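You operate a simulated robot arm through the tools that you are given. There is no shell and no other tool. Be economical: measure what you need, move in short steps, check, and stop when the job is done.

You are at the controls of a simulated robot arm. One attempt, no reset.

TASK
Fetch the blue pad from the seat bench and set it on the low board of the cushion shelf. Put the magnet bar on the air bench. Fetch the bracket and set it on the air bench. Put the white stubby brush from the air bench on the returns bench and the orange stubby brush on top of the grey numbered module there. Put the pack labelled "seat" from the panel bench on the low shelf of the air bench and the pack marked "cowl" on top of the grease dish there. Lift the blue tilt bin open. The order is free. Set down upright: magnet bar, pack.

The check looks at the end state, three seconds after you hand in, the way a careful person would. Anything else that was tipped, shoved, dropped, spilled or broken makes it a failure.

THE ROBOT
A 6-joint arm with a two-finger parallel gripper on a trunk, on a base that drives. Base frame: it is fixed to the floor where the robot stands at the start and does not move with it; the origin is under the middle of the robot, x ahead of it, y to its left, z up; the surface under the hand at the start is at about z = 800. Readings come in mm, degrees, newtons and seconds.
With the tool pointing down near the work surface it reaches from about 220 to 660 mm from the robot's upright axis, wherever it stands. Its first joint turns from -166.0 to 166.0 degrees. Places, roughly: air bench [-4500, -3900, 800]; blue tilt bin [700, 10700, 900]; bracket (10x6x5 cm) [-1400, -6200, 800]; grease dish [-6250, -3500, 750]; low board of the cushion shelf [800, -1500, 500]; low shelf of the air bench (162x22 cm) [-4520, -3920, 300]; magnet bar (12x5x6 cm) [-1000, -6200, 800]; numbered module [-5000, -4000, 1000]; pack [-6250, -3250, 750]; pad [500, 250, 750]; returns bench [-1700, -6300, 800]; stubby brush [-4500, -4000, 750]. Payload 1.57 kg.
Tool frame: the origin (TCP) lies between the finger pads and is the grasp point; the fingertips stand 30 mm ahead of it; z points along the fingers, y is the line along which they close. Largest opening 110 mm; finger width 24, thickness 12; the body of the gripper, 48 by 112 mm, starts 78 mm behind the TCP.
Orientation is that of the tool frame in the base frame, as [roll, pitch, yaw] about the fixed x, y, z axes, in that order (R = Rz(yaw) Ry(pitch) Rx(roll)). With the fingers straight down and closing along the base's y, the tool's x points along the base's -x, its y along +y and its z along -z.

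THE INTERFACE
- The arm moves only by the tool send_rows. Its argument "moves" is one flat list of numbers, 7 for each row, row after row: the shift along the tool's x, y, z in m, then the turn, a rotation vector about the tool's x, y, z in degrees, then the gripper command, from -1 (shut) to 1 (fully open), values between in proportion. In form: [dx, dy, dz, ax, ay, az, claw, dx, dy, dz, ax, ay, az, claw, ...]. A call has 1 to 12 rows; each row shifts and turns the commanded pose from where the row before left it, along the tool's axes as they then stand. Rows are played at 5 a second. More than 50 mm and 8.6 degrees between two rows, or a gripper value outside its range, and nothing of the call is played. Where a pose cannot be reached the arm comes as near as it can. A force on the tool above 40 N (or 10 N above the force at the start of the call, whichever is more), or a blocked arm, ends the call early, and 0.2 s more pass. Each finger travels about 108 mm/s and halts on what it meets, pressing with about 42 N; the grip force reading is that of the motor and also rises with nothing between the fingers. The clock runs only during rows and for 0.2 s after the last one: add rows that do not move to give the fingers time. The reply holds the time, the measured pose of the TCP, the force on the tool along the base axes, the opening and the grip force, in the units named above and with some noise, with the torque about the TCP (base axes, N m) and any sound that the robot's microphone picked up.
- Cameras (640 x 400 px; columns grow to the right, rows downward): "scene" is now at [37.8, 156.8, 1660.9]; the picture's right is [0.28, -0.96, 0.00], its down [-0.87, -0.26, -0.42] and it looks along [0.41, 0.12, -0.91] (base axes); focal length 268 px, centre (320, 200). "wrist" rides on the gripper at [70, 16, -141] in the tool frame; the picture's right is [-0.23, 0.97, 0.00], its down [-0.86, -0.20, -0.48] and it looks along [-0.47, -0.11, 0.88] (tool axes); focal length 222 px, centre (320, 200). There is no depth. A picture from a camera that has moved, and an enlarged one, comes with that camera's place and axes in the base frame and with its lens.
- camera(camera): a new picture of that camera. The clock stands still meanwhile.
- slide_trunk(by): slides the trunk up (or, below 0, down) by that many mm; the arm and the scene camera ride with it, the base frame stays. It gives what a move gives, with no picture.
- roll_base(legs): drives the robot by 1 to 6 legs, each [ahead, left, turn to the left] in mm, mm and degrees, along the robot's own axes; the way and the turn of a leg run together, so that a leg with both is an arc; at most 1500 mm and 180 degrees a leg. The arm and the cameras ride along, it lands a little off, and it stops where it bumps. It gives what a move gives.
- head_to(pan, tilt): turns the head with the scene camera to pan (to the left, within 120 degrees either way) and tilt (down, from -29 to 69), counted from straight ahead of the robot. It gives what a move gives.
- close_up(camera, box): a new picture of the part [left, top, right, bottom] of that camera's present view, enlarged. The clock stands still meanwhile.
- finish_job(): hands the job in; it is judged then, once.

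Go step by step. Nothing tells you exact positions but the pictures and the camera data: compare them with the known pose of the tool, close in by small moves and look again before you grip or let go. The budget is 217 turns and 218 pictures, counting those below and the enlarged ones. Unless the task says otherwise, let go and move clear before handing in.

The tools are called after "Call:" by a JSON object that holds its "api" and its "payload". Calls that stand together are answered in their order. send_rows: Moves the arm, as the interface text tells. Its arguments: {"type":"object","properties":{"moves":{"type":"array","items":{"type":"number"}}},"required":["moves"]} The other tools are called the same way: slide_trunk (by) slides the trunk up or down; roll_base (legs) drives the base; head_to (pan, tilt) turns the head that bears the scene camera; camera (camera) takes a picture; close_up (camera, box) takes an enlarged picture of a part of a camera's view; finish_job () hands the job in.

At the start:

```text
time: 0.0
position: [379.3, 118.3, 1123.3]
orientation: [-180.0, 0.1, 180.0]
force: [1.1, 0.3, -0.2]
torque: [-0.03, -0.02, 0.01]
opening: 110.1
grasp_force: 0.0
trunk travel left (down, up): [-275.0, 315.0]
robot x, y, heading: [-2.4, -2.0, -0.1]
head pan, tilt: [16.4, 64.9]
```

scene: 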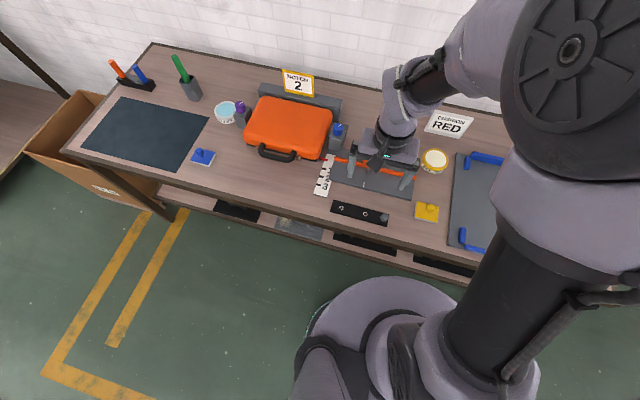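
wrist: 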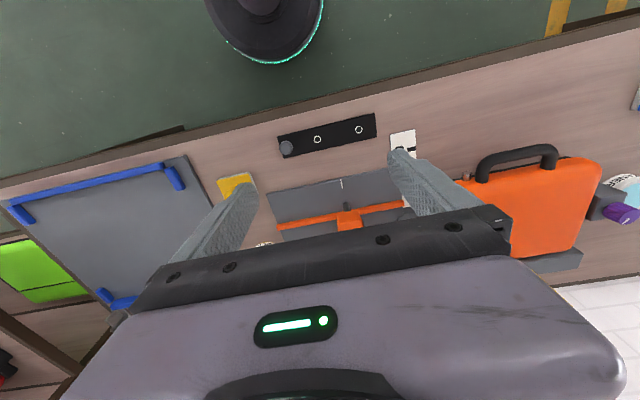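

The blue pad looks like the small block with a knob at about (470, 740), left of the orange case. I'll take closer looks at it and at the surroundings first.

Call:
{"api": "close_up", "payload": {"camera": "scene", "box": [80, 40, 300, 180]}}

Call:
{"api": "head_to", "payload": {"pan": -90, "tilt": 35}}

Call:
{"api": "camera", "payload": {"camera": "scene"}}

```text
2.86 times, centred on (190, 110) of scene
camera zoom: at [37.8, 156.8, 1660.9], right [0.28, -0.96, 0.0], down [-0.87, -0.26, -0.42], along [0.41, 0.12, -0.91], focal length 765 px, centre (691, 457)
```

zoom: 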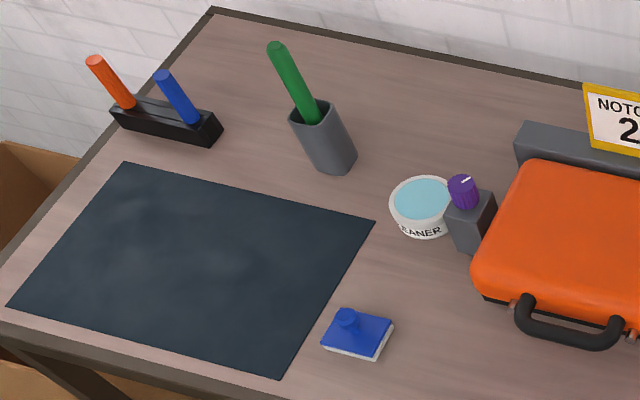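

```text
time: 1.8
position: [378.7, 118.4, 1122.8]
orientation: [180.0, 0.1, -180.0]
force: [-0.4, 0.5, -0.9]
torque: [0.03, -0.01, 0.01]
opening: 109.9
grasp_force: 0.0
trunk travel left (down, up): [-275.0, 315.0]
robot x, y, heading: [-2.3, -0.3, 0.0]
head pan, tilt: [-90.0, 35.0]
```

```text
214 pictures are left
camera scene: at [-20.5, 51.5, 1700.6], right [-1.0, 0.0, 0.0], down [0.0, 0.57, -0.82], along [0.0, -0.82, -0.57], focal length 268 px, centre (320, 200)
```

scene: 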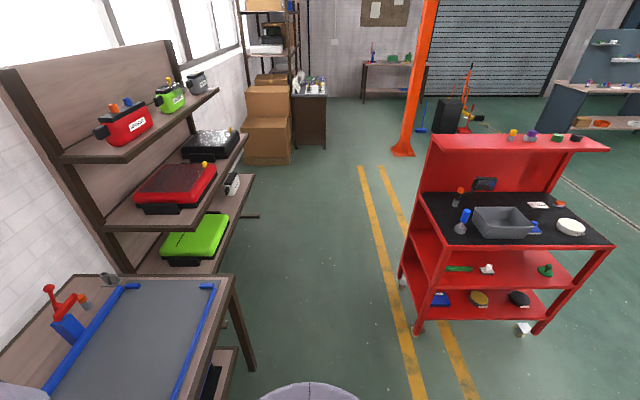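

The blue pad is a blue block with a knob at about (470, 743) on the seat bench. The shelf to the right, at about x 570–950 and y -1040 to -2040, has the low board at z≈500. I'll roll left to face the pad.

Call:
{"api": "roll_base", "payload": {"legs": [[0, 620, 0]]}}

Call:
{"api": "head_to", "payload": {"pan": 10, "tilt": 62}}

Call:
{"api": "camera", "payload": {"camera": "wrist"}}

Call:
{"api": "camera", "payload": {"camera": "scene"}}

```text
time: 5.3
position: [382.0, 729.8, 1123.0]
orientation: [180.0, -0.1, 179.8]
force: [-0.4, 1.9, -0.4]
torque: [-0.03, -0.01, 0.01]
opening: 109.8
grasp_force: 0.0
trunk travel left (down, up): [-275.0, 315.0]
robot x, y, heading: [1.2, 614.1, -0.3]
head pan, tilt: [-90.0, 35.0]
```

```text
time: 7.0
position: [381.0, 729.6, 1122.8]
orientation: [-179.9, 0.0, 179.8]
force: [0.0, 0.1, -0.8]
torque: [-0.01, 0.01, 0.01]
opening: 110.0
grasp_force: 0.1
trunk travel left (down, up): [-275.0, 315.0]
robot x, y, heading: [2.8, 609.2, -0.2]
head pan, tilt: [10.0, 62.0]
```

```text
213 pictures are left
camera wrist: at [312.2, 745.3, 1263.6], right [0.23, 0.97, 0.0], down [0.85, -0.2, 0.48], along [0.47, -0.11, -0.88], focal length 222 px, centre (320, 200)
```

wrist: 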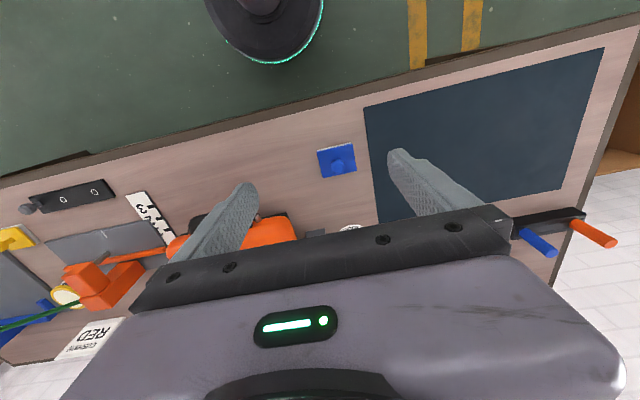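

```text
212 pictures are left
camera scene: at [44.6, 762.4, 1664.1], right [0.17, -0.99, 0.0], down [-0.87, -0.15, -0.47], along [0.46, 0.08, -0.88], focal length 268 px, centre (320, 200)
```

scene: 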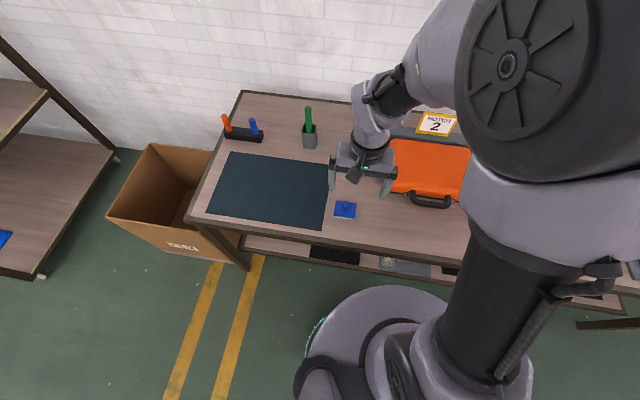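

The pad is at about (471, 746). I'll move above it, come down part way and look again.

Call:
{"api": "send_rows", "payload": {"moves": [-0.03, 0.008, 0.045, 0, 0, 0, 1, -0.03, 0.008, 0.045, 0, 0, 0, 1, -0.02, 0, 0.045, 0, 0, 0, 1, 0, 0, 0.045, 0, 0, 0, 1, 0, 0, 0.045, 0, 0, 0, 1]}}

Call:
{"api": "camera", "payload": {"camera": "wrist"}}

Call:
{"api": "close_up", "payload": {"camera": "scene", "box": [300, 160, 400, 240]}}

```text
refused: row 1 steps farther than a row can; nothing moved
```

```text
211 pictures are left
camera wrist: at [312.2, 745.3, 1263.6], right [0.23, 0.97, 0.0], down [0.85, -0.2, 0.48], along [0.47, -0.11, -0.88], focal length 222 px, centre (320, 200)
```

wrist: 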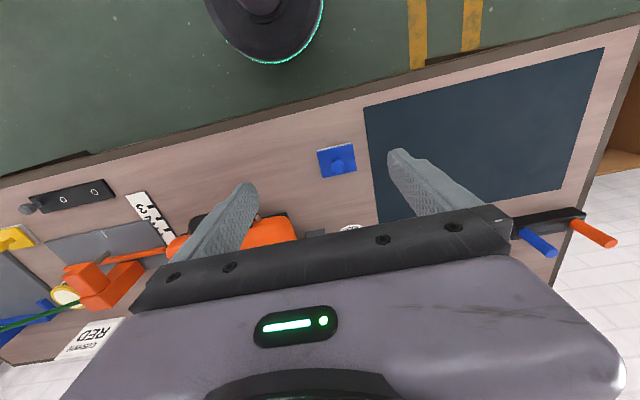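

```text
5.00 times, centred on (350, 200) of scene
camera zoom: at [44.6, 762.4, 1664.1], right [0.17, -0.99, 0.0], down [-0.87, -0.15, -0.47], along [0.46, 0.08, -0.88], focal length 1339 px, centre (170, 200)
```

zoom: 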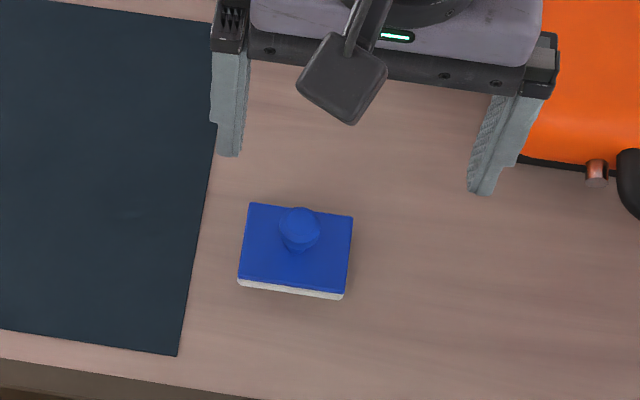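

Call:
{"api": "send_rows", "payload": {"moves": [-0.02, 0.004, 0.043, 0, 0, 0, 1, -0.02, 0.004, 0.043, 0, 0, 0, 1, -0.02, 0.004, 0.043, 0, 0, 0, 1, -0.02, 0.004, 0.043, 0, 0, 0, 1, 0, 0, 0.045, 0, 0, 0, 1]}}

Call:
{"api": "camera", "payload": {"camera": "wrist"}}

```text
time: 8.2
position: [461.1, 742.7, 906.5]
orientation: [-180.0, 0.0, 179.8]
force: [-0.8, 0.1, -0.1]
torque: [0.01, 0.02, 0.01]
opening: 109.9
grasp_force: 0.2
trunk travel left (down, up): [-275.0, 315.0]
robot x, y, heading: [2.7, 611.4, -0.1]
head pan, tilt: [10.0, 62.0]
```

```text
209 pictures are left
camera wrist: at [392.3, 759.1, 1047.4], right [0.23, 0.97, 0.0], down [0.85, -0.2, 0.48], along [0.47, -0.11, -0.88], focal length 222 px, centre (320, 200)
```

wrist: 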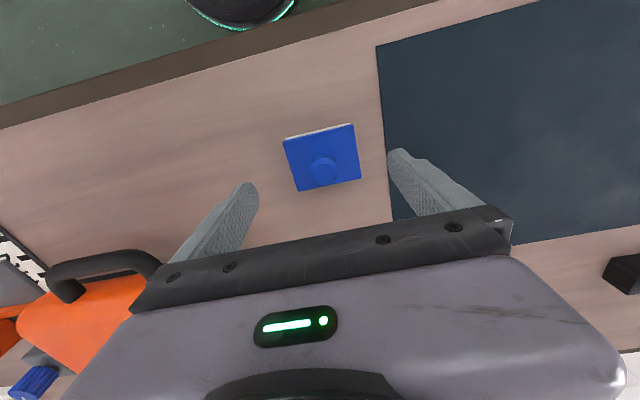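

Call:
{"api": "send_rows", "payload": {"moves": [0, 0, 0, 0, -7.5, 0, 1, 0, 0, 0, 0, -7.5, 0, 1, 0, 0, 0, 0, -7.5, 0, 1, 0, 0, 0, 0, -7.5, 0, 1, 0.02, 0, 0.026, 0, 0, 0, 1]}}

Call:
{"api": "camera", "payload": {"camera": "wrist"}}

Call:
{"api": "close_up", "payload": {"camera": "scene", "box": [280, 140, 440, 240]}}

```text
time: 9.4
position: [445.5, 718.9, 875.2]
orientation: [-174.7, 14.1, -179.9]
force: [0.3, -0.2, -0.2]
torque: [-0.01, -0.01, 0.02]
opening: 110.1
grasp_force: 0.0
out of reach, approached as far as the arm can: row 2, 3, 4
trunk travel left (down, up): [-275.0, 315.0]
robot x, y, heading: [2.3, 610.9, -0.3]
head pan, tilt: [10.0, 62.0]
```

```text
208 pictures are left
camera wrist: at [344.7, 748.2, 992.8], right [0.24, 0.97, -0.03], down [0.71, -0.15, 0.69], along [0.66, -0.19, -0.72], focal length 222 px, centre (320, 200)
```

wrist: 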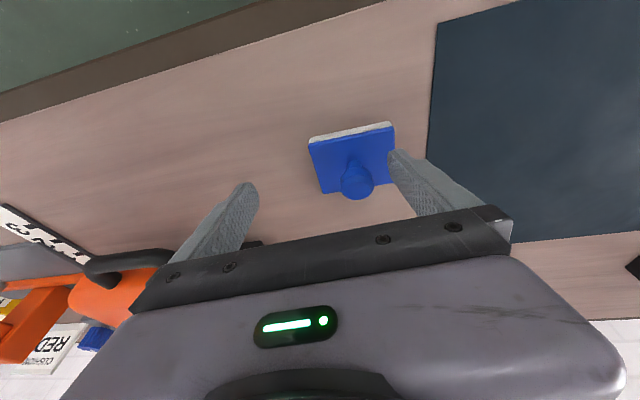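

```text
4.00 times, centred on (360, 190) of scene
camera zoom: at [45.1, 762.6, 1664.0], right [0.17, -0.99, 0.0], down [-0.87, -0.15, -0.47], along [0.46, 0.08, -0.88], focal length 1071 px, centre (160, 240)
```

zoom: 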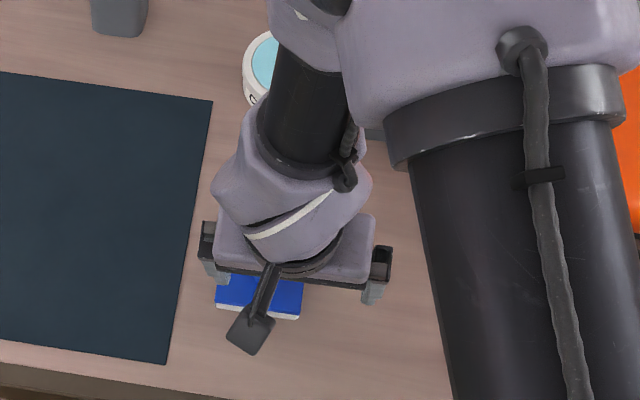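

The forward tilt is limited at this reach. I'll straighten the tool, lift a little and back the base off so the arm works at longer reach, then retry the tilt there.

Call:
{"api": "send_rows", "payload": {"moves": [0, 0, -0.03, -2.65, 7.05, -0.33, 1, 0, 0, -0.03, -2.65, 7.05, -0.33, 1, 0, 0, -0.02, 0, 0, 0, 1]}}

Call:
{"api": "roll_base", "payload": {"legs": [[-150, 130, 0]]}}

```text
time: 10.2
position: [436.7, 716.5, 927.7]
orientation: [-175.3, 6.1, 179.7]
force: [-0.9, -0.3, 0.0]
torque: [0.02, 0.0, 0.0]
opening: 109.9
grasp_force: 0.0
out of reach, approached as far as the arm can: row 1, 2
trunk travel left (down, up): [-275.0, 315.0]
robot x, y, heading: [0.2, 609.7, -0.0]
head pan, tilt: [10.0, 62.0]
```

```text
time: 11.8
position: [285.9, 847.0, 927.9]
orientation: [-175.4, 6.2, 179.7]
force: [0.3, -0.4, -0.3]
torque: [-0.04, -0.04, 0.01]
opening: 110.3
grasp_force: 0.0
trunk travel left (down, up): [-275.0, 315.0]
robot x, y, heading: [-149.0, 743.2, -0.1]
head pan, tilt: [10.0, 62.0]
```

Call:
{"api": "send_rows", "payload": {"moves": [-0.035, -0.03, 0, 0, 0, 0, 1, -0.035, -0.03, 0, 0, 0, 0, 1, -0.035, -0.03, 0, -4.6, 6.2, 0, 1, -0.035, -0.014, 0, 0, 0, 0, 1, -0.035, 0, 0, 0, 0, 0, 1]}}

Call:
{"api": "camera", "payload": {"camera": "scene"}}

```text
time: 13.1
position: [458.6, 743.2, 947.6]
orientation: [179.9, -0.2, 179.5]
force: [0.0, 0.4, -0.4]
torque: [0.02, -0.02, -0.02]
opening: 110.1
grasp_force: 0.1
trunk travel left (down, up): [-275.0, 315.0]
robot x, y, heading: [-151.4, 740.5, -0.1]
head pan, tilt: [10.0, 62.0]
```

```text
206 pictures are left
camera scene: at [-106.3, 892.7, 1664.0], right [0.17, -0.99, 0.0], down [-0.87, -0.15, -0.47], along [0.46, 0.08, -0.88], focal length 268 px, centre (320, 200)
```

scene: 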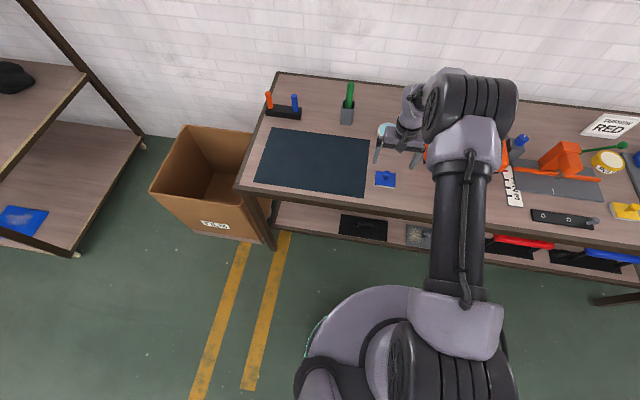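

Call:
{"api": "send_rows", "payload": {"moves": [0, 0, 0, 0, -7.5, 0, 1, 0, 0, 0, 0, -7.5, 0, 1, 0, 0, 0, 0, -7.5, 0, 1, 0, 0, 0, 0, -7.5, 0, 1]}}

Call:
{"api": "camera", "payload": {"camera": "wrist"}}

Call:
{"api": "camera", "payload": {"camera": "scene"}}

```text
time: 14.1
position: [458.6, 743.2, 946.1]
orientation: [180.0, 30.1, 179.4]
force: [0.3, 0.3, 0.8]
torque: [-0.01, 0.01, 0.02]
opening: 109.9
grasp_force: 0.1
trunk travel left (down, up): [-275.0, 315.0]
robot x, y, heading: [-152.0, 743.3, -0.1]
head pan, tilt: [10.0, 62.0]
```

```text
205 pictures are left
camera wrist: at [328.2, 759.6, 1033.9], right [0.2, 0.97, 0.11], down [0.5, -0.2, 0.84], along [0.84, -0.12, -0.53], focal length 222 px, centre (320, 200)
```

wrist: 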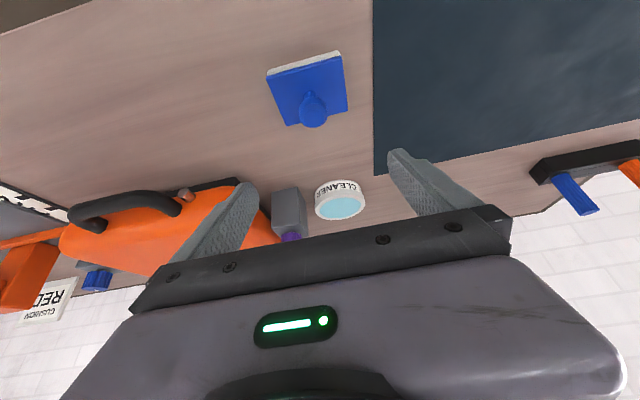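

```text
204 pictures are left
camera scene: at [-107.5, 892.9, 1664.0], right [0.17, -0.99, 0.0], down [-0.87, -0.15, -0.47], along [0.46, 0.08, -0.88], focal length 268 px, centre (320, 200)
```

scene: 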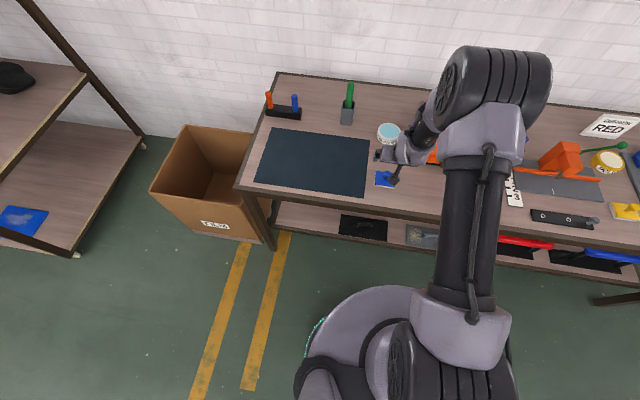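

Tilt works here. I'll come down nearly to the pad with the fingers on either side and check.

Call:
{"api": "send_rows", "payload": {"moves": [0.0205, 0, 0.0297, 0, 0, 0, 1, 0.0205, 0, 0.0297, 0, 0, 0, 1, 0.013, 0, 0.019, 0, 0, 0, 1]}}

Call:
{"api": "camera", "payload": {"camera": "wrist"}}

Call:
{"api": "close_up", "payload": {"camera": "scene", "box": [340, 130, 440, 200]}}

```text
time: 14.8
position: [450.2, 743.1, 850.5]
orientation: [-180.0, 30.0, 179.6]
force: [0.2, 0.5, 0.3]
torque: [0.0, 0.01, 0.01]
opening: 110.1
grasp_force: 0.0
trunk travel left (down, up): [-275.0, 315.0]
robot x, y, heading: [-147.1, 743.4, 0.2]
head pan, tilt: [10.0, 62.0]
```

```text
203 pictures are left
camera wrist: at [320.7, 759.8, 938.0], right [0.2, 0.97, 0.11], down [0.5, -0.2, 0.84], along [0.84, -0.12, -0.53], focal length 222 px, centre (320, 200)
```

wrist: 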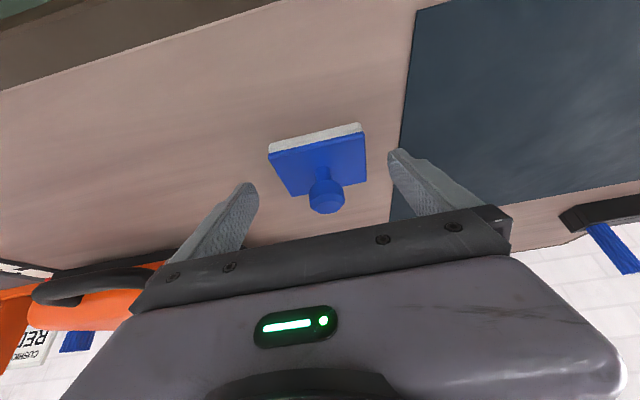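

```text
5.71 times, centred on (390, 165) of scene
camera zoom: at [-107.1, 892.9, 1664.0], right [0.17, -0.99, 0.0], down [-0.87, -0.15, -0.47], along [0.46, 0.08, -0.88], focal length 1530 px, centre (-80, 400)
```

zoom: 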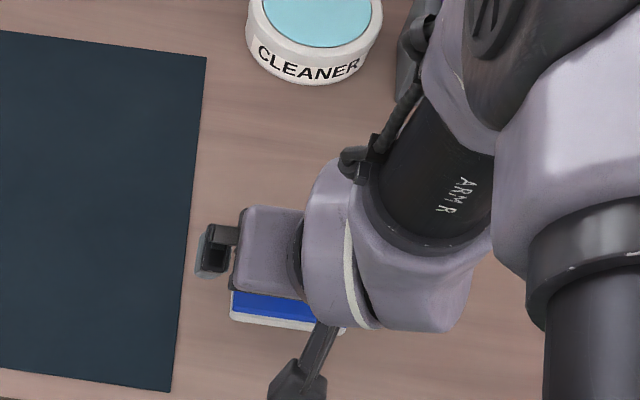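

Call:
{"api": "send_rows", "payload": {"moves": [0.007, 0.001, 0.0125, 0, 0, 0, 1, 0, 0, 0, 0, 0, 0, -1, 0, 0, 0, 0, 0, 0, -1, 0, 0, 0, 0, 0, 0, -1]}}

Call:
{"api": "camera", "payload": {"camera": "wrist"}}

```text
time: 15.8
position: [451.2, 743.3, 836.6]
orientation: [-179.9, 29.9, 179.6]
force: [-0.2, -0.3, 1.2]
torque: [0.04, 0.02, -0.03]
opening: 74.2
grasp_force: 41.9
trunk travel left (down, up): [-275.0, 315.0]
robot x, y, heading: [-150.1, 745.5, -0.0]
head pan, tilt: [10.0, 62.0]
```

```text
201 pictures are left
camera wrist: at [321.1, 761.1, 924.1], right [0.2, 0.97, 0.11], down [0.5, -0.2, 0.84], along [0.84, -0.12, -0.53], focal length 222 px, centre (320, 200)
```

wrist: 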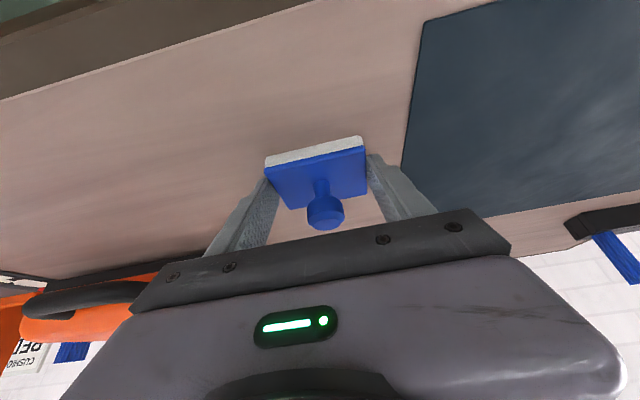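

Gripped at 74 mm. I'll lift, back away and drive round to face the cushion shelf.

Call:
{"api": "send_rows", "payload": {"moves": [-0.0245, 0, -0.0424, 0, 0, 0, -1, -0.0245, 0, -0.0424, 0, 0, 0, -1, -0.0245, 0, -0.0424, 0, 0, 0, -1, -0.0245, 0, -0.0424, 0, 0, 0, -1, -0.0245, 0, -0.0424, 0, 0, 0, -1]}}

Call:
{"api": "roll_base", "payload": {"legs": [[-200, 0, 0], [0, -1150, 0], [150, -500, 0], [0, -600, 0]]}}

Call:
{"api": "head_to", "payload": {"pan": 20, "tilt": 40}}

Call:
{"api": "camera", "payload": {"camera": "scene"}}

```text
time: 17.1
position: [450.2, 742.2, 1086.0]
orientation: [-179.8, 29.9, 179.7]
force: [0.7, 0.3, 1.6]
torque: [-0.01, -0.02, 0.0]
opening: 0.0
grasp_force: 21.2
trunk travel left (down, up): [-275.0, 315.0]
robot x, y, heading: [-149.5, 742.0, 0.0]
head pan, tilt: [10.0, 62.0]
```

```text
time: 29.6
position: [406.7, -1480.2, 1084.8]
orientation: [-180.0, 30.1, 179.4]
force: [-0.9, -0.3, 0.0]
torque: [-0.02, 0.02, -0.03]
opening: 0.0
grasp_force: 20.8
trunk travel left (down, up): [-275.0, 315.0]
robot x, y, heading: [-196.7, -1481.6, -0.2]
head pan, tilt: [10.0, 62.0]
```

```text
time: 30.5
position: [407.2, -1480.1, 1085.1]
orientation: [180.0, 30.0, 179.5]
force: [0.5, 0.6, 0.0]
torque: [-0.01, 0.02, 0.01]
opening: 0.0
grasp_force: 21.4
trunk travel left (down, up): [-275.0, 315.0]
robot x, y, heading: [-197.6, -1481.7, 0.1]
head pan, tilt: [20.0, 40.0]
```

```text
200 pictures are left
camera scene: at [-135.3, -1311.2, 1693.0], right [0.34, -0.94, 0.0], down [-0.61, -0.22, -0.77], along [0.72, 0.26, -0.64], focal length 268 px, centre (320, 200)
```

scene: 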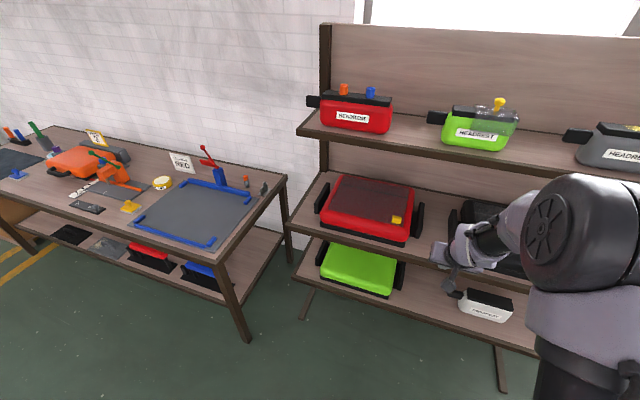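

The pad slipped out during the lift and is still on the seat bench. From here I can see a free gap on the low board between the green case and the white one, at y≈-1430 to -1700. I'll drive back and grip the pad by its knob instead.

Call:
{"api": "roll_base", "payload": {"legs": [[0, 560, 0], [-150, 500, 0], [0, 1164, 0]]}}

Call:
{"api": "head_to", "payload": {"pan": 10, "tilt": 55}}

Call:
{"api": "camera", "payload": {"camera": "scene"}}

Call:
{"api": "close_up", "payload": {"camera": "scene", "box": [330, 80, 490, 180]}}

```text
time: 41.8
position: [260.8, 725.9, 1085.4]
orientation: [-179.8, 29.9, 179.6]
force: [0.3, 0.0, 1.1]
torque: [-0.02, -0.01, -0.01]
opening: 0.1
grasp_force: 21.3
trunk travel left (down, up): [-275.0, 315.0]
robot x, y, heading: [-341.3, 723.0, -0.0]
head pan, tilt: [20.0, 40.0]
```

```text
time: 42.5
position: [260.0, 726.3, 1084.6]
orientation: [180.0, 29.9, 179.7]
force: [-0.6, 0.3, 0.4]
torque: [0.02, -0.05, -0.02]
opening: 0.0
grasp_force: 21.8
trunk travel left (down, up): [-275.0, 315.0]
robot x, y, heading: [-340.6, 724.0, 0.1]
head pan, tilt: [10.0, 55.0]
```

```text
199 pictures are left
camera scene: at [-291.1, 876.6, 1672.4], right [0.17, -0.98, 0.0], down [-0.81, -0.14, -0.57], along [0.57, 0.1, -0.82], focal length 268 px, centre (320, 200)
```

scene: 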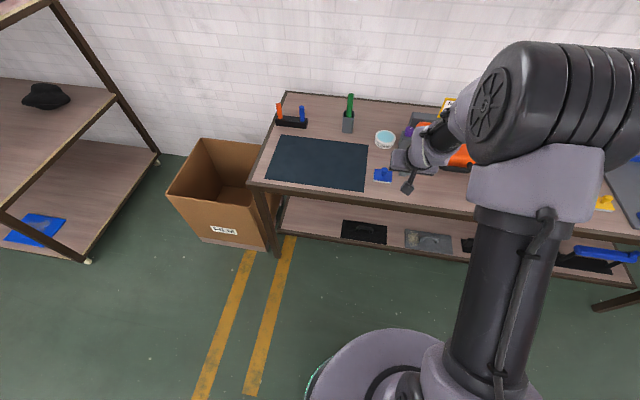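

```text
4.00 times, centred on (410, 130) of scene
camera zoom: at [-291.1, 876.6, 1672.4], right [0.17, -0.98, 0.0], down [-0.81, -0.14, -0.57], along [0.57, 0.1, -0.82], focal length 1071 px, centre (-40, 480)
```

zoom: 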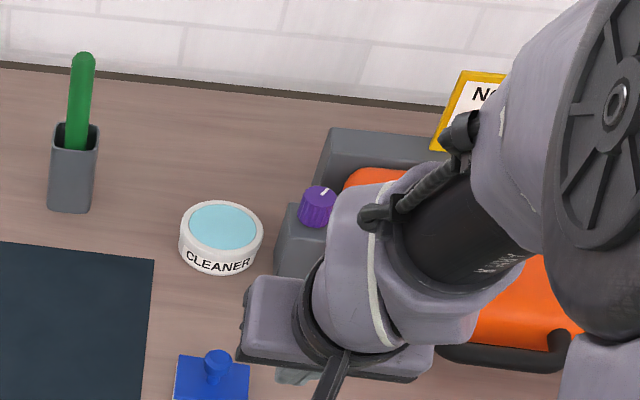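

The pad is upright, near where it was. I'll drive in, open the gripper and check from above.

Call:
{"api": "roll_base", "payload": {"legs": [[190, 20, 0]]}}

Call:
{"api": "send_rows", "payload": {"moves": [0.024, 0, 0.042, 0, 0, 0, 0, 0.024, 0, 0.042, 0, 0, 0, 0, 0.024, 0, 0.042, 0, 0, 0, 0]}}

Call:
{"api": "camera", "payload": {"camera": "wrist"}}

```text
time: 44.1
position: [449.5, 744.3, 1085.3]
orientation: [-179.9, 29.9, 179.7]
force: [-0.9, 1.1, -0.5]
torque: [0.0, 0.04, 0.03]
opening: 0.0
grasp_force: 21.8
trunk travel left (down, up): [-275.0, 315.0]
robot x, y, heading: [-154.2, 740.1, -0.0]
head pan, tilt: [10.0, 55.0]
```

```text
time: 44.9
position: [453.0, 746.1, 940.2]
orientation: [-179.9, 29.8, 179.7]
force: [-0.1, 0.3, -0.5]
torque: [-0.02, -0.04, -0.01]
opening: 54.8
grasp_force: 0.2
trunk travel left (down, up): [-275.0, 315.0]
robot x, y, heading: [-152.0, 744.0, -0.0]
head pan, tilt: [10.0, 55.0]
```

```text
197 pictures are left
camera wrist: at [322.7, 762.7, 1027.5], right [0.2, 0.97, 0.11], down [0.5, -0.2, 0.84], along [0.84, -0.11, -0.53], focal length 222 px, centre (320, 200)
```

wrist: 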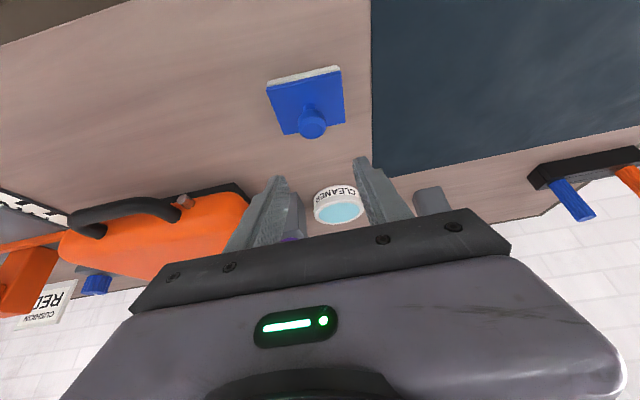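

Call:
{"api": "send_rows", "payload": {"moves": [0.018, -0.0005, 0.0358, 0, 0, 0, 0, 0.018, -0.0005, 0.0358, 0, 0, 0, 0]}}

Call:
{"api": "camera", "payload": {"camera": "wrist"}}

```text
time: 45.5
position: [455.9, 744.4, 858.4]
orientation: [-179.9, 29.9, 179.7]
force: [0.5, 0.0, 0.2]
torque: [-0.05, -0.01, 0.0]
opening: 54.9
grasp_force: 0.1
trunk travel left (down, up): [-275.0, 315.0]
robot x, y, heading: [-150.7, 744.0, 0.0]
head pan, tilt: [10.0, 55.0]
```

```text
196 pictures are left
camera wrist: at [325.8, 761.1, 946.2], right [0.2, 0.97, 0.11], down [0.5, -0.2, 0.84], along [0.84, -0.11, -0.53], focal length 222 px, centre (320, 200)
```

wrist: 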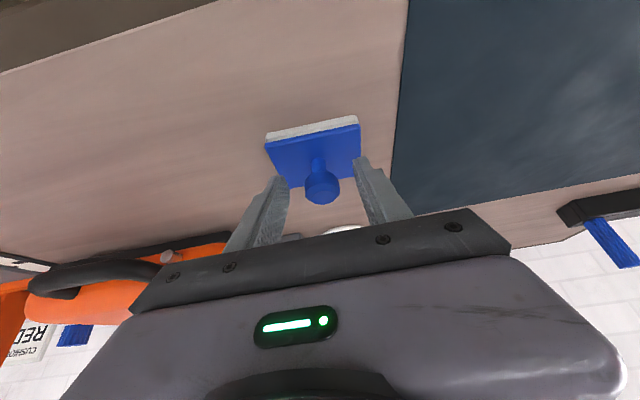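

The knob is between the fingertips. I'll close and lift a little.

Call:
{"api": "send_rows", "payload": {"moves": [0, 0, 0, 0, 0, 0, -1, 0, 0, 0, 0, 0, 0, -1, 0, 0, 0, 0, 0, 0, -1, -0.01, 0, -0.0173, 0, 0, 0, -1, -0.02, 0, -0.0346, 0, 0, 0, -1, -0.02, 0, -0.0346, 0, 0, 0, -1]}}

Call:
{"api": "camera", "payload": {"camera": "wrist"}}

```text
time: 46.9
position: [454.3, 746.2, 958.2]
orientation: [-180.0, 30.1, 179.6]
force: [-0.5, 0.0, -1.7]
torque: [0.0, -0.04, 0.01]
opening: 26.5
grasp_force: 37.0
trunk travel left (down, up): [-275.0, 315.0]
robot x, y, heading: [-149.4, 742.7, -0.1]
head pan, tilt: [10.0, 55.0]
```

```text
195 pictures are left
camera wrist: at [323.8, 763.0, 1046.8], right [0.2, 0.97, 0.11], down [0.5, -0.2, 0.84], along [0.84, -0.11, -0.53], focal length 222 px, centre (320, 200)
```

wrist: 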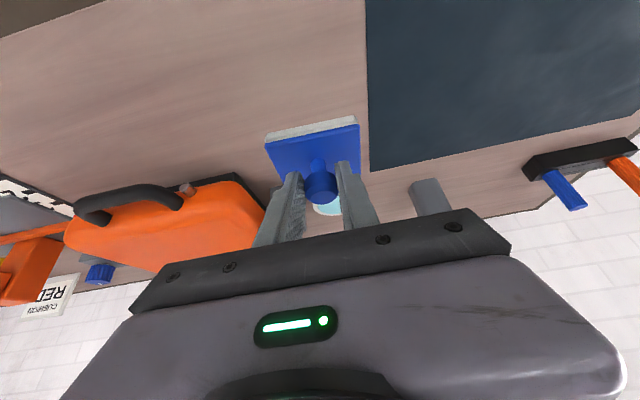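

The pad is held by its knob. I'll lift more and drive to the shelf.

Call:
{"api": "send_rows", "payload": {"moves": [-0.024, 0, -0.042, 0, 0, 0, -1, -0.024, 0, -0.042, 0, 0, 0, -1, -0.024, 0, -0.042, 0, 0, 0, -1]}}

Call:
{"api": "roll_base", "payload": {"legs": [[-200, 0, 0], [0, -1150, 0], [150, -500, 0], [0, -660, 0]]}}

Call:
{"api": "camera", "payload": {"camera": "wrist"}}

Call:
{"api": "head_to", "payload": {"pan": 20, "tilt": 40}}

Call:
{"api": "slide_trunk", "payload": {"by": -275}}

Call:
{"api": "camera", "payload": {"camera": "scene"}}

Call:
{"api": "camera", "payload": {"camera": "wrist"}}

```text
time: 47.7
position: [452.5, 745.4, 1105.1]
orientation: [-179.8, 30.0, 179.7]
force: [0.1, -0.5, -1.1]
torque: [-0.02, 0.0, -0.01]
opening: 26.4
grasp_force: 37.2
trunk travel left (down, up): [-275.0, 315.0]
robot x, y, heading: [-153.5, 746.0, -0.0]
head pan, tilt: [10.0, 55.0]
```

```text
time: 60.6
position: [385.4, -1563.4, 1104.0]
orientation: [-180.0, 29.9, 179.6]
force: [0.6, 0.3, -0.2]
torque: [0.03, 0.01, 0.02]
opening: 26.3
grasp_force: 37.3
trunk travel left (down, up): [-275.0, 315.0]
robot x, y, heading: [-221.3, -1561.9, -0.1]
head pan, tilt: [10.0, 55.0]
```

```text
194 pictures are left
camera wrist: at [255.6, -1546.8, 1191.1], right [0.2, 0.97, 0.11], down [0.5, -0.2, 0.84], along [0.84, -0.12, -0.53], focal length 222 px, centre (320, 200)
```

wrist: 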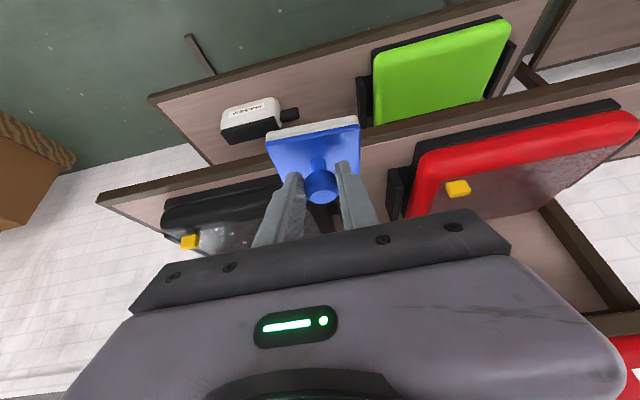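

```text
time: 61.4
position: [385.5, -1562.7, 1103.7]
orientation: [-179.9, 29.9, 179.5]
force: [-0.2, 0.6, -1.6]
torque: [0.01, 0.06, 0.03]
opening: 26.6
grasp_force: 37.3
trunk travel left (down, up): [-275.0, 315.0]
robot x, y, heading: [-214.2, -1560.6, -0.0]
head pan, tilt: [20.0, 40.0]
```

```text
time: 64.2
position: [385.8, -1563.5, 829.3]
orientation: [-180.0, 29.9, 179.6]
force: [-0.2, 0.3, -0.7]
torque: [-0.01, 0.01, 0.04]
opening: 26.5
grasp_force: 37.6
trunk travel left (down, up): [0.0, 590.0]
robot x, y, heading: [-219.1, -1559.5, -0.1]
head pan, tilt: [20.0, 40.0]
```

```text
193 pictures are left
camera scene: at [-160.2, -1393.9, 1418.2], right [0.34, -0.94, 0.0], down [-0.6, -0.22, -0.77], along [0.72, 0.26, -0.64], focal length 268 px, centre (320, 200)
```

scene: 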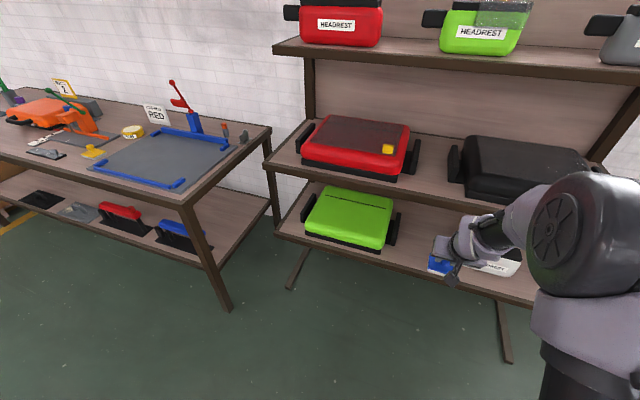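

```text
192 pictures are left
camera wrist: at [255.6, -1546.4, 916.2], right [0.2, 0.97, 0.11], down [0.5, -0.2, 0.84], along [0.84, -0.12, -0.53], focal length 222 px, centre (320, 200)
```

wrist: 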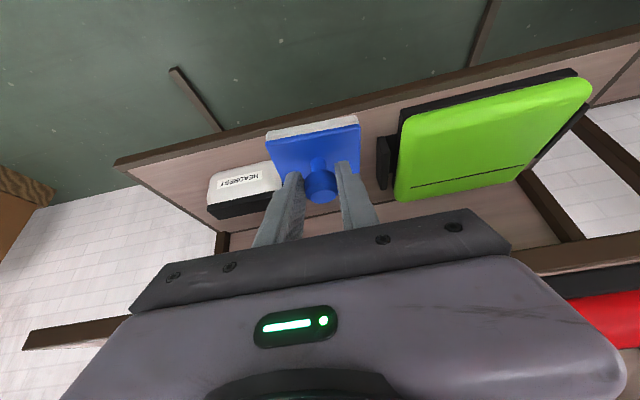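

I'm in front of the free gap. I'll lower the pad in front of the board, just above board height, then look.

Call:
{"api": "send_rows", "payload": {"moves": [0.0245, 0, 0.0424, 0, 0, 0, -1, 0.0245, 0, 0.0424, 0, 0, 0, -1, 0.0245, 0, 0.0424, 0, 0, 0, -1, 0.0245, 0, 0.0424, 0, 0, 0, -1]}}

Call:
{"api": "head_to", "payload": {"pan": 0, "tilt": 45}}

Call:
{"api": "camera", "payload": {"camera": "wrist"}}

Call:
{"api": "camera", "payload": {"camera": "scene"}}

```text
time: 65.2
position: [386.1, -1561.1, 632.7]
orientation: [-180.0, 29.9, 179.6]
force: [0.6, -0.2, 0.4]
torque: [0.01, 0.01, 0.01]
opening: 26.4
grasp_force: 37.7
trunk travel left (down, up): [0.0, 590.0]
robot x, y, heading: [-218.6, -1564.6, -0.1]
head pan, tilt: [20.0, 40.0]
```

```text
time: 66.0
position: [386.7, -1560.9, 634.1]
orientation: [-180.0, 29.9, 179.6]
force: [0.2, -0.1, -0.5]
torque: [0.0, -0.01, -0.04]
opening: 26.3
grasp_force: 37.6
trunk travel left (down, up): [0.0, 590.0]
robot x, y, heading: [-219.9, -1562.0, -0.2]
head pan, tilt: [0.0, 45.0]
```

```text
191 pictures are left
camera wrist: at [255.7, -1545.1, 721.6], right [0.2, 0.97, 0.11], down [0.5, -0.2, 0.84], along [0.84, -0.12, -0.53], focal length 222 px, centre (320, 200)
```

wrist: 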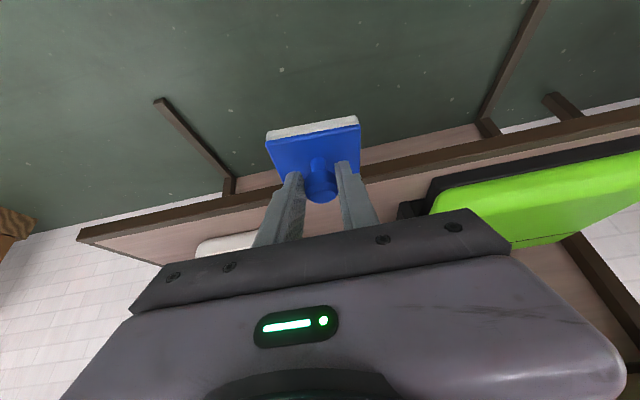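

```text
190 pictures are left
camera scene: at [-158.7, -1422.9, 1410.8], right [0.0, -1.0, 0.0], down [-0.71, 0.0, -0.71], along [0.71, 0.0, -0.71], focal length 268 px, centre (320, 200)
```

scene: 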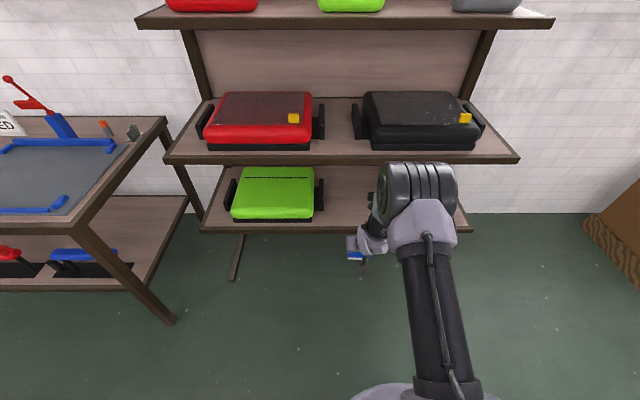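

Call:
{"api": "roll_base", "payload": {"legs": [[253, 0, 0]]}}

Call:
{"api": "camera", "payload": {"camera": "wrist"}}

Call:
{"api": "camera", "payload": {"camera": "scene"}}

```text
time: 67.9
position: [641.4, -1564.7, 633.9]
orientation: [180.0, 29.9, 179.5]
force: [0.1, 0.6, -1.0]
torque: [0.0, 0.03, 0.01]
opening: 26.2
grasp_force: 36.9
trunk travel left (down, up): [0.0, 590.0]
robot x, y, heading: [35.2, -1565.5, -0.0]
head pan, tilt: [0.0, 45.0]
```

```text
189 pictures are left
camera wrist: at [510.7, -1546.8, 721.3], right [0.21, 0.97, 0.11], down [0.5, -0.2, 0.84], along [0.84, -0.12, -0.53], focal length 222 px, centre (320, 200)
```

wrist: 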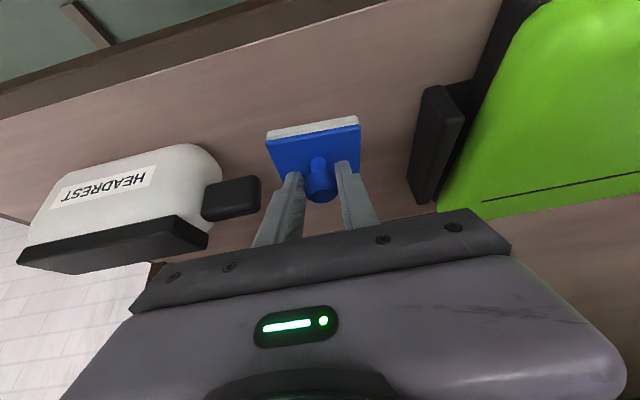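

```text
188 pictures are left
camera scene: at [96.5, -1423.7, 1410.8], right [0.0, -1.0, 0.0], down [-0.71, 0.0, -0.71], along [0.71, 0.0, -0.71], focal length 268 px, centre (320, 200)
```

scene: 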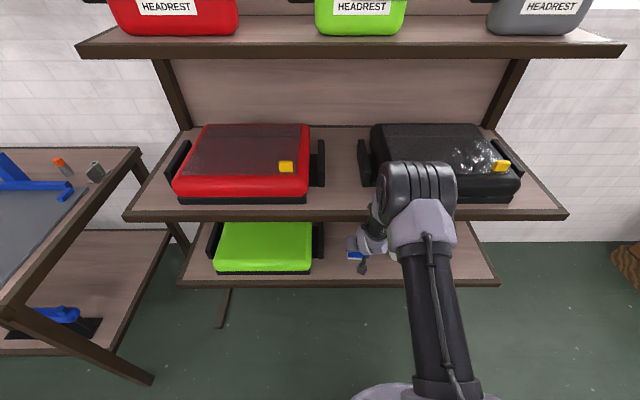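

The pad is over the free part of the board. I'll go down in steps and watch the force.

Call:
{"api": "send_rows", "payload": {"moves": [0.015, 0, 0.026, 0, 0, 0, -1, 0.0125, 0, 0.0217, 0, 0, 0, -1, 0.005, 0, 0.0087, 0, 0, 0, -1]}}

Call:
{"api": "camera", "payload": {"camera": "wrist"}}

```text
time: 68.7
position: [640.4, -1564.2, 568.7]
orientation: [-180.0, 29.8, 179.4]
force: [0.8, 1.0, -0.8]
torque: [0.01, -0.03, -0.03]
opening: 26.4
grasp_force: 36.8
trunk travel left (down, up): [0.0, 590.0]
robot x, y, heading: [32.8, -1562.7, -0.2]
head pan, tilt: [0.0, 45.0]
```

```text
187 pictures are left
camera wrist: at [510.5, -1546.7, 656.3], right [0.21, 0.97, 0.11], down [0.5, -0.2, 0.84], along [0.84, -0.12, -0.53], focal length 222 px, centre (320, 200)
```

wrist: 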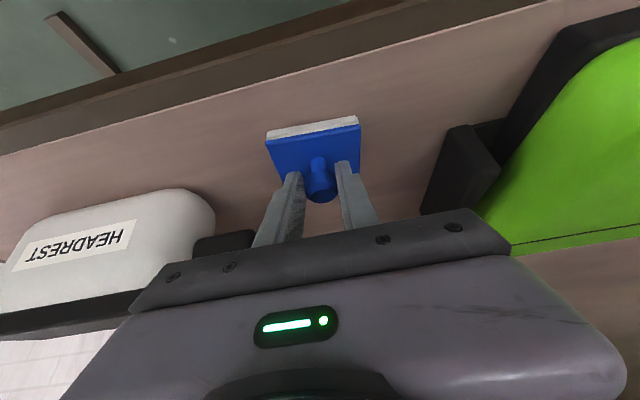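

Call:
{"api": "send_rows", "payload": {"moves": [0.004, 0, 0.007, 0, 0, 0, -1]}}

Call:
{"api": "send_rows", "payload": {"moves": [0.002, 0, 0.0035, 0, 0, 0, -1]}}

Call:
{"api": "send_rows", "payload": {"moves": [0.002, 0, 0.0035, 0, 0, 0, -1]}}

Call:
{"api": "camera", "payload": {"camera": "wrist"}}

```text
time: 69.1
position: [640.6, -1563.9, 562.3]
orientation: [-180.0, 29.9, 179.4]
force: [0.0, -0.2, -0.8]
torque: [-0.01, -0.02, 0.0]
opening: 26.2
grasp_force: 38.3
trunk travel left (down, up): [0.0, 590.0]
robot x, y, heading: [35.2, -1562.1, -0.0]
head pan, tilt: [0.0, 45.0]
```

```text
time: 69.5
position: [641.3, -1564.7, 561.2]
orientation: [-179.9, 30.2, 179.4]
force: [-7.0, 2.7, 26.3]
torque: [0.36, 0.47, 0.12]
opening: 26.2
grasp_force: 37.8
trunk travel left (down, up): [0.0, 590.0]
robot x, y, heading: [34.6, -1561.4, -0.3]
head pan, tilt: [0.0, 45.0]
```

```text
time: 69.8
position: [643.8, -1564.8, 560.5]
orientation: [-180.0, 30.5, 179.6]
force: [-6.2, -0.1, 23.8]
torque: [0.31, 0.08, 0.07]
opening: 26.5
grasp_force: 37.7
trunk travel left (down, up): [0.0, 590.0]
robot x, y, heading: [36.0, -1562.1, -0.0]
head pan, tilt: [0.0, 45.0]
stopped in row 1: the force on the tool passed its limit at 43 N (the readings are from after the stop); the commanded pose is now the measured one
```

```text
186 pictures are left
camera wrist: at [511.8, -1547.3, 646.0], right [0.2, 0.97, 0.11], down [0.49, -0.2, 0.85], along [0.85, -0.12, -0.52], focal length 222 px, centre (320, 200)
```

wrist: 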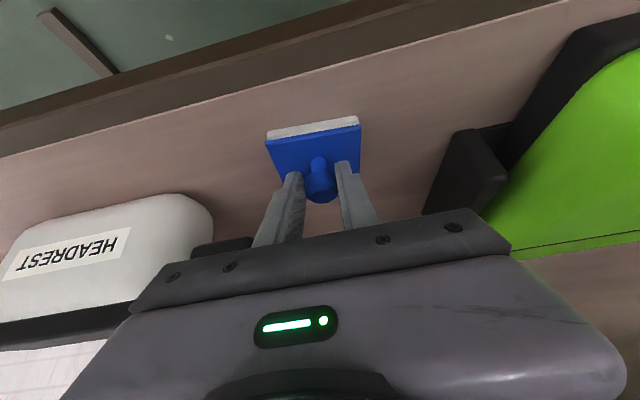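

Contact, so the pad sits on the board. I'll release gently, then back out along the tool axis.

Call:
{"api": "send_rows", "payload": {"moves": [0, 0, 0, 0, 0, 0, -0.2, 0, 0, 0, 0, 0, 0, 0.0, -0.01, 0, -0.0173, 0, 0, 0, 0, -0.02, 0, -0.0346, 0, 0, 0, 0]}}

Call:
{"api": "camera", "payload": {"camera": "wrist"}}

```text
time: 70.8
position: [641.2, -1565.7, 617.8]
orientation: [-179.9, 30.2, 179.6]
force: [-0.4, -0.5, 0.7]
torque: [-0.01, -0.01, -0.01]
opening: 54.9
grasp_force: 0.0
trunk travel left (down, up): [0.0, 590.0]
robot x, y, heading: [34.8, -1563.0, -0.4]
head pan, tilt: [0.0, 45.0]
```

```text
185 pictures are left
camera wrist: at [511.3, -1547.2, 703.5], right [0.2, 0.97, 0.11], down [0.5, -0.2, 0.84], along [0.84, -0.12, -0.52], focal length 222 px, centre (320, 200)
```

wrist: 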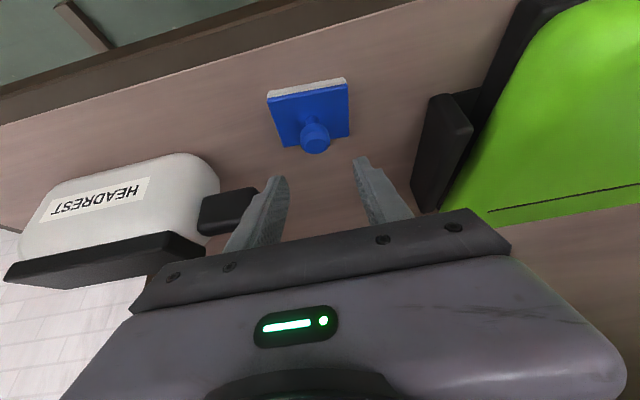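

The pad is set down flat. I'll back out, raise the trunk and survey towards the south.

Call:
{"api": "roll_base", "payload": {"legs": [[-250, 0, 0]]}}

Call:
{"api": "slide_trunk", "payload": {"by": 275}}

Call:
{"api": "head_to", "payload": {"pan": -100, "tilt": 20}}

Call:
{"api": "camera", "payload": {"camera": "scene"}}

```text
time: 72.6
position: [395.8, -1563.5, 616.0]
orientation: [-179.9, 30.3, 179.6]
force: [-0.2, 0.4, 0.2]
torque: [-0.01, -0.03, 0.02]
opening: 55.1
grasp_force: 0.1
trunk travel left (down, up): [0.0, 590.0]
robot x, y, heading: [-210.5, -1564.0, -0.1]
head pan, tilt: [0.0, 45.0]
```

```text
time: 75.4
position: [395.8, -1561.5, 892.0]
orientation: [-179.8, 30.2, 179.6]
force: [0.4, 0.3, -0.1]
torque: [0.03, 0.0, 0.01]
opening: 54.8
grasp_force: 0.0
trunk travel left (down, up): [-275.0, 315.0]
robot x, y, heading: [-212.0, -1560.8, 0.1]
head pan, tilt: [0.0, 45.0]
```

```text
time: 77.2
position: [397.1, -1561.9, 892.1]
orientation: [-179.9, 30.2, 179.5]
force: [0.6, -0.6, -0.1]
torque: [-0.02, 0.0, -0.02]
opening: 54.7
grasp_force: 0.0
trunk travel left (down, up): [-275.0, 315.0]
robot x, y, heading: [-213.6, -1562.6, -0.2]
head pan, tilt: [-100.0, 20.0]
```

```text
184 pictures are left
camera scene: at [-247.4, -1514.4, 1724.5], right [-0.98, 0.17, 0.0], down [0.06, 0.34, -0.94], along [-0.16, -0.93, -0.34], focal length 268 px, centre (320, 200)
```

scene: 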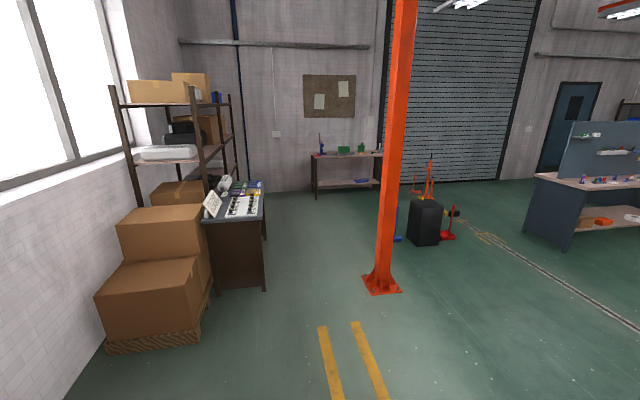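

The path south is clear between the desk (x>-90) and the orange column (about -1240, -3630). I'll tuck the arm in, turn to face south and drive towards the returns bench.

Call:
{"api": "send_rows", "payload": {"moves": [-0.01, 0, -0.03, 0, 7.5, 0, 0, -0.005, 0, -0.04, 0, 7.5, 0, 0, 0, 0, -0.04, 0, 7.5, 0, 0, 0, 0, -0.04, 0, 7.5, 0, 0, 0.045, 0, 0, 0, 0, 0, 0, 0.045, 0, 0, 0, 0, 0, 0, 0.045, 0, 0, 0, 0, 0, 0, 0.045, 0, 0, 0, 0, 0, 0]}}

Call:
{"api": "roll_base", "payload": {"legs": [[0, 0, -90], [1000, 0, 0], [700, -380, 0], [1000, 0, 0], [700, -300, 0]]}}

Call:
{"api": "head_to", "payload": {"pan": -10, "tilt": 30}}

Call:
{"api": "camera", "payload": {"camera": "scene"}}

```text
time: 79.0
position: [181.5, -1559.8, 1041.9]
orientation: [-179.8, 0.3, 179.6]
force: [0.2, -0.1, -0.6]
torque: [-0.01, -0.04, -0.01]
opening: 55.2
grasp_force: 0.1
trunk travel left (down, up): [-275.0, 315.0]
robot x, y, heading: [-211.7, -1563.5, -0.1]
head pan, tilt: [-100.0, 20.0]
```

```text
time: 100.5
position: [-963.3, -5370.6, 1040.6]
orientation: [-179.9, 0.1, 87.4]
force: [0.9, 0.0, 0.5]
torque: [0.0, 0.01, -0.03]
opening: 55.1
grasp_force: 0.1
trunk travel left (down, up): [-275.0, 315.0]
robot x, y, heading: [-949.1, -4977.4, -92.5]
head pan, tilt: [-100.0, 20.0]
```

```text
time: 102.2
position: [-963.4, -5369.8, 1040.4]
orientation: [-179.8, 0.2, 87.4]
force: [0.1, 0.5, 0.8]
torque: [0.02, 0.05, 0.02]
opening: 54.9
grasp_force: 0.0
trunk travel left (down, up): [-275.0, 315.0]
robot x, y, heading: [-955.7, -4979.2, -92.4]
head pan, tilt: [-10.0, 30.0]
```

```text
183 pictures are left
camera scene: at [-829.1, -5051.7, 1708.4], right [-0.98, 0.21, 0.0], down [0.11, 0.49, -0.87], along [-0.18, -0.85, -0.5], focal length 268 px, centre (320, 200)
```

scene: 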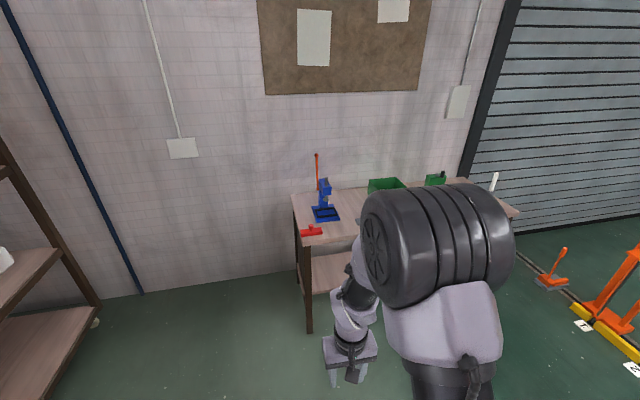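

Call:
{"api": "close_up", "payload": {"camera": "scene", "box": [280, 140, 400, 260]}}

Call:
{"api": "close_up", "payload": {"camera": "scene", "box": [360, 150, 520, 250]}}

```text
3.33 times, centred on (340, 200) of scene
camera zoom: at [-829.1, -5051.7, 1708.4], right [-0.98, 0.21, 0.0], down [0.11, 0.49, -0.87], along [-0.18, -0.85, -0.5], focal length 893 px, centre (253, 200)
```

zoom: 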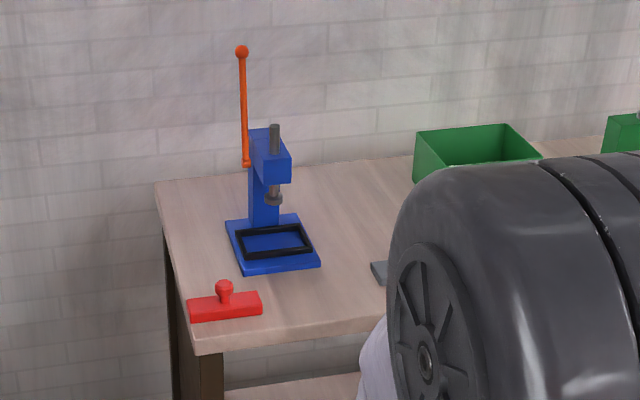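

```text
4.00 times, centred on (440, 200) of scene
camera zoom: at [-829.1, -5051.7, 1708.4], right [-0.98, 0.21, 0.0], down [0.11, 0.49, -0.87], along [-0.18, -0.85, -0.5], focal length 1071 px, centre (-160, 200)
```

zoom: 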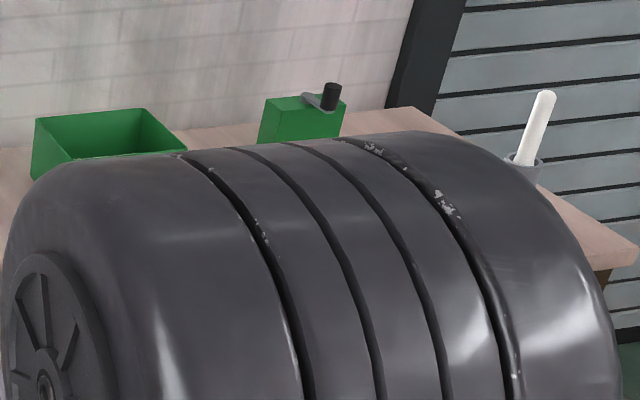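

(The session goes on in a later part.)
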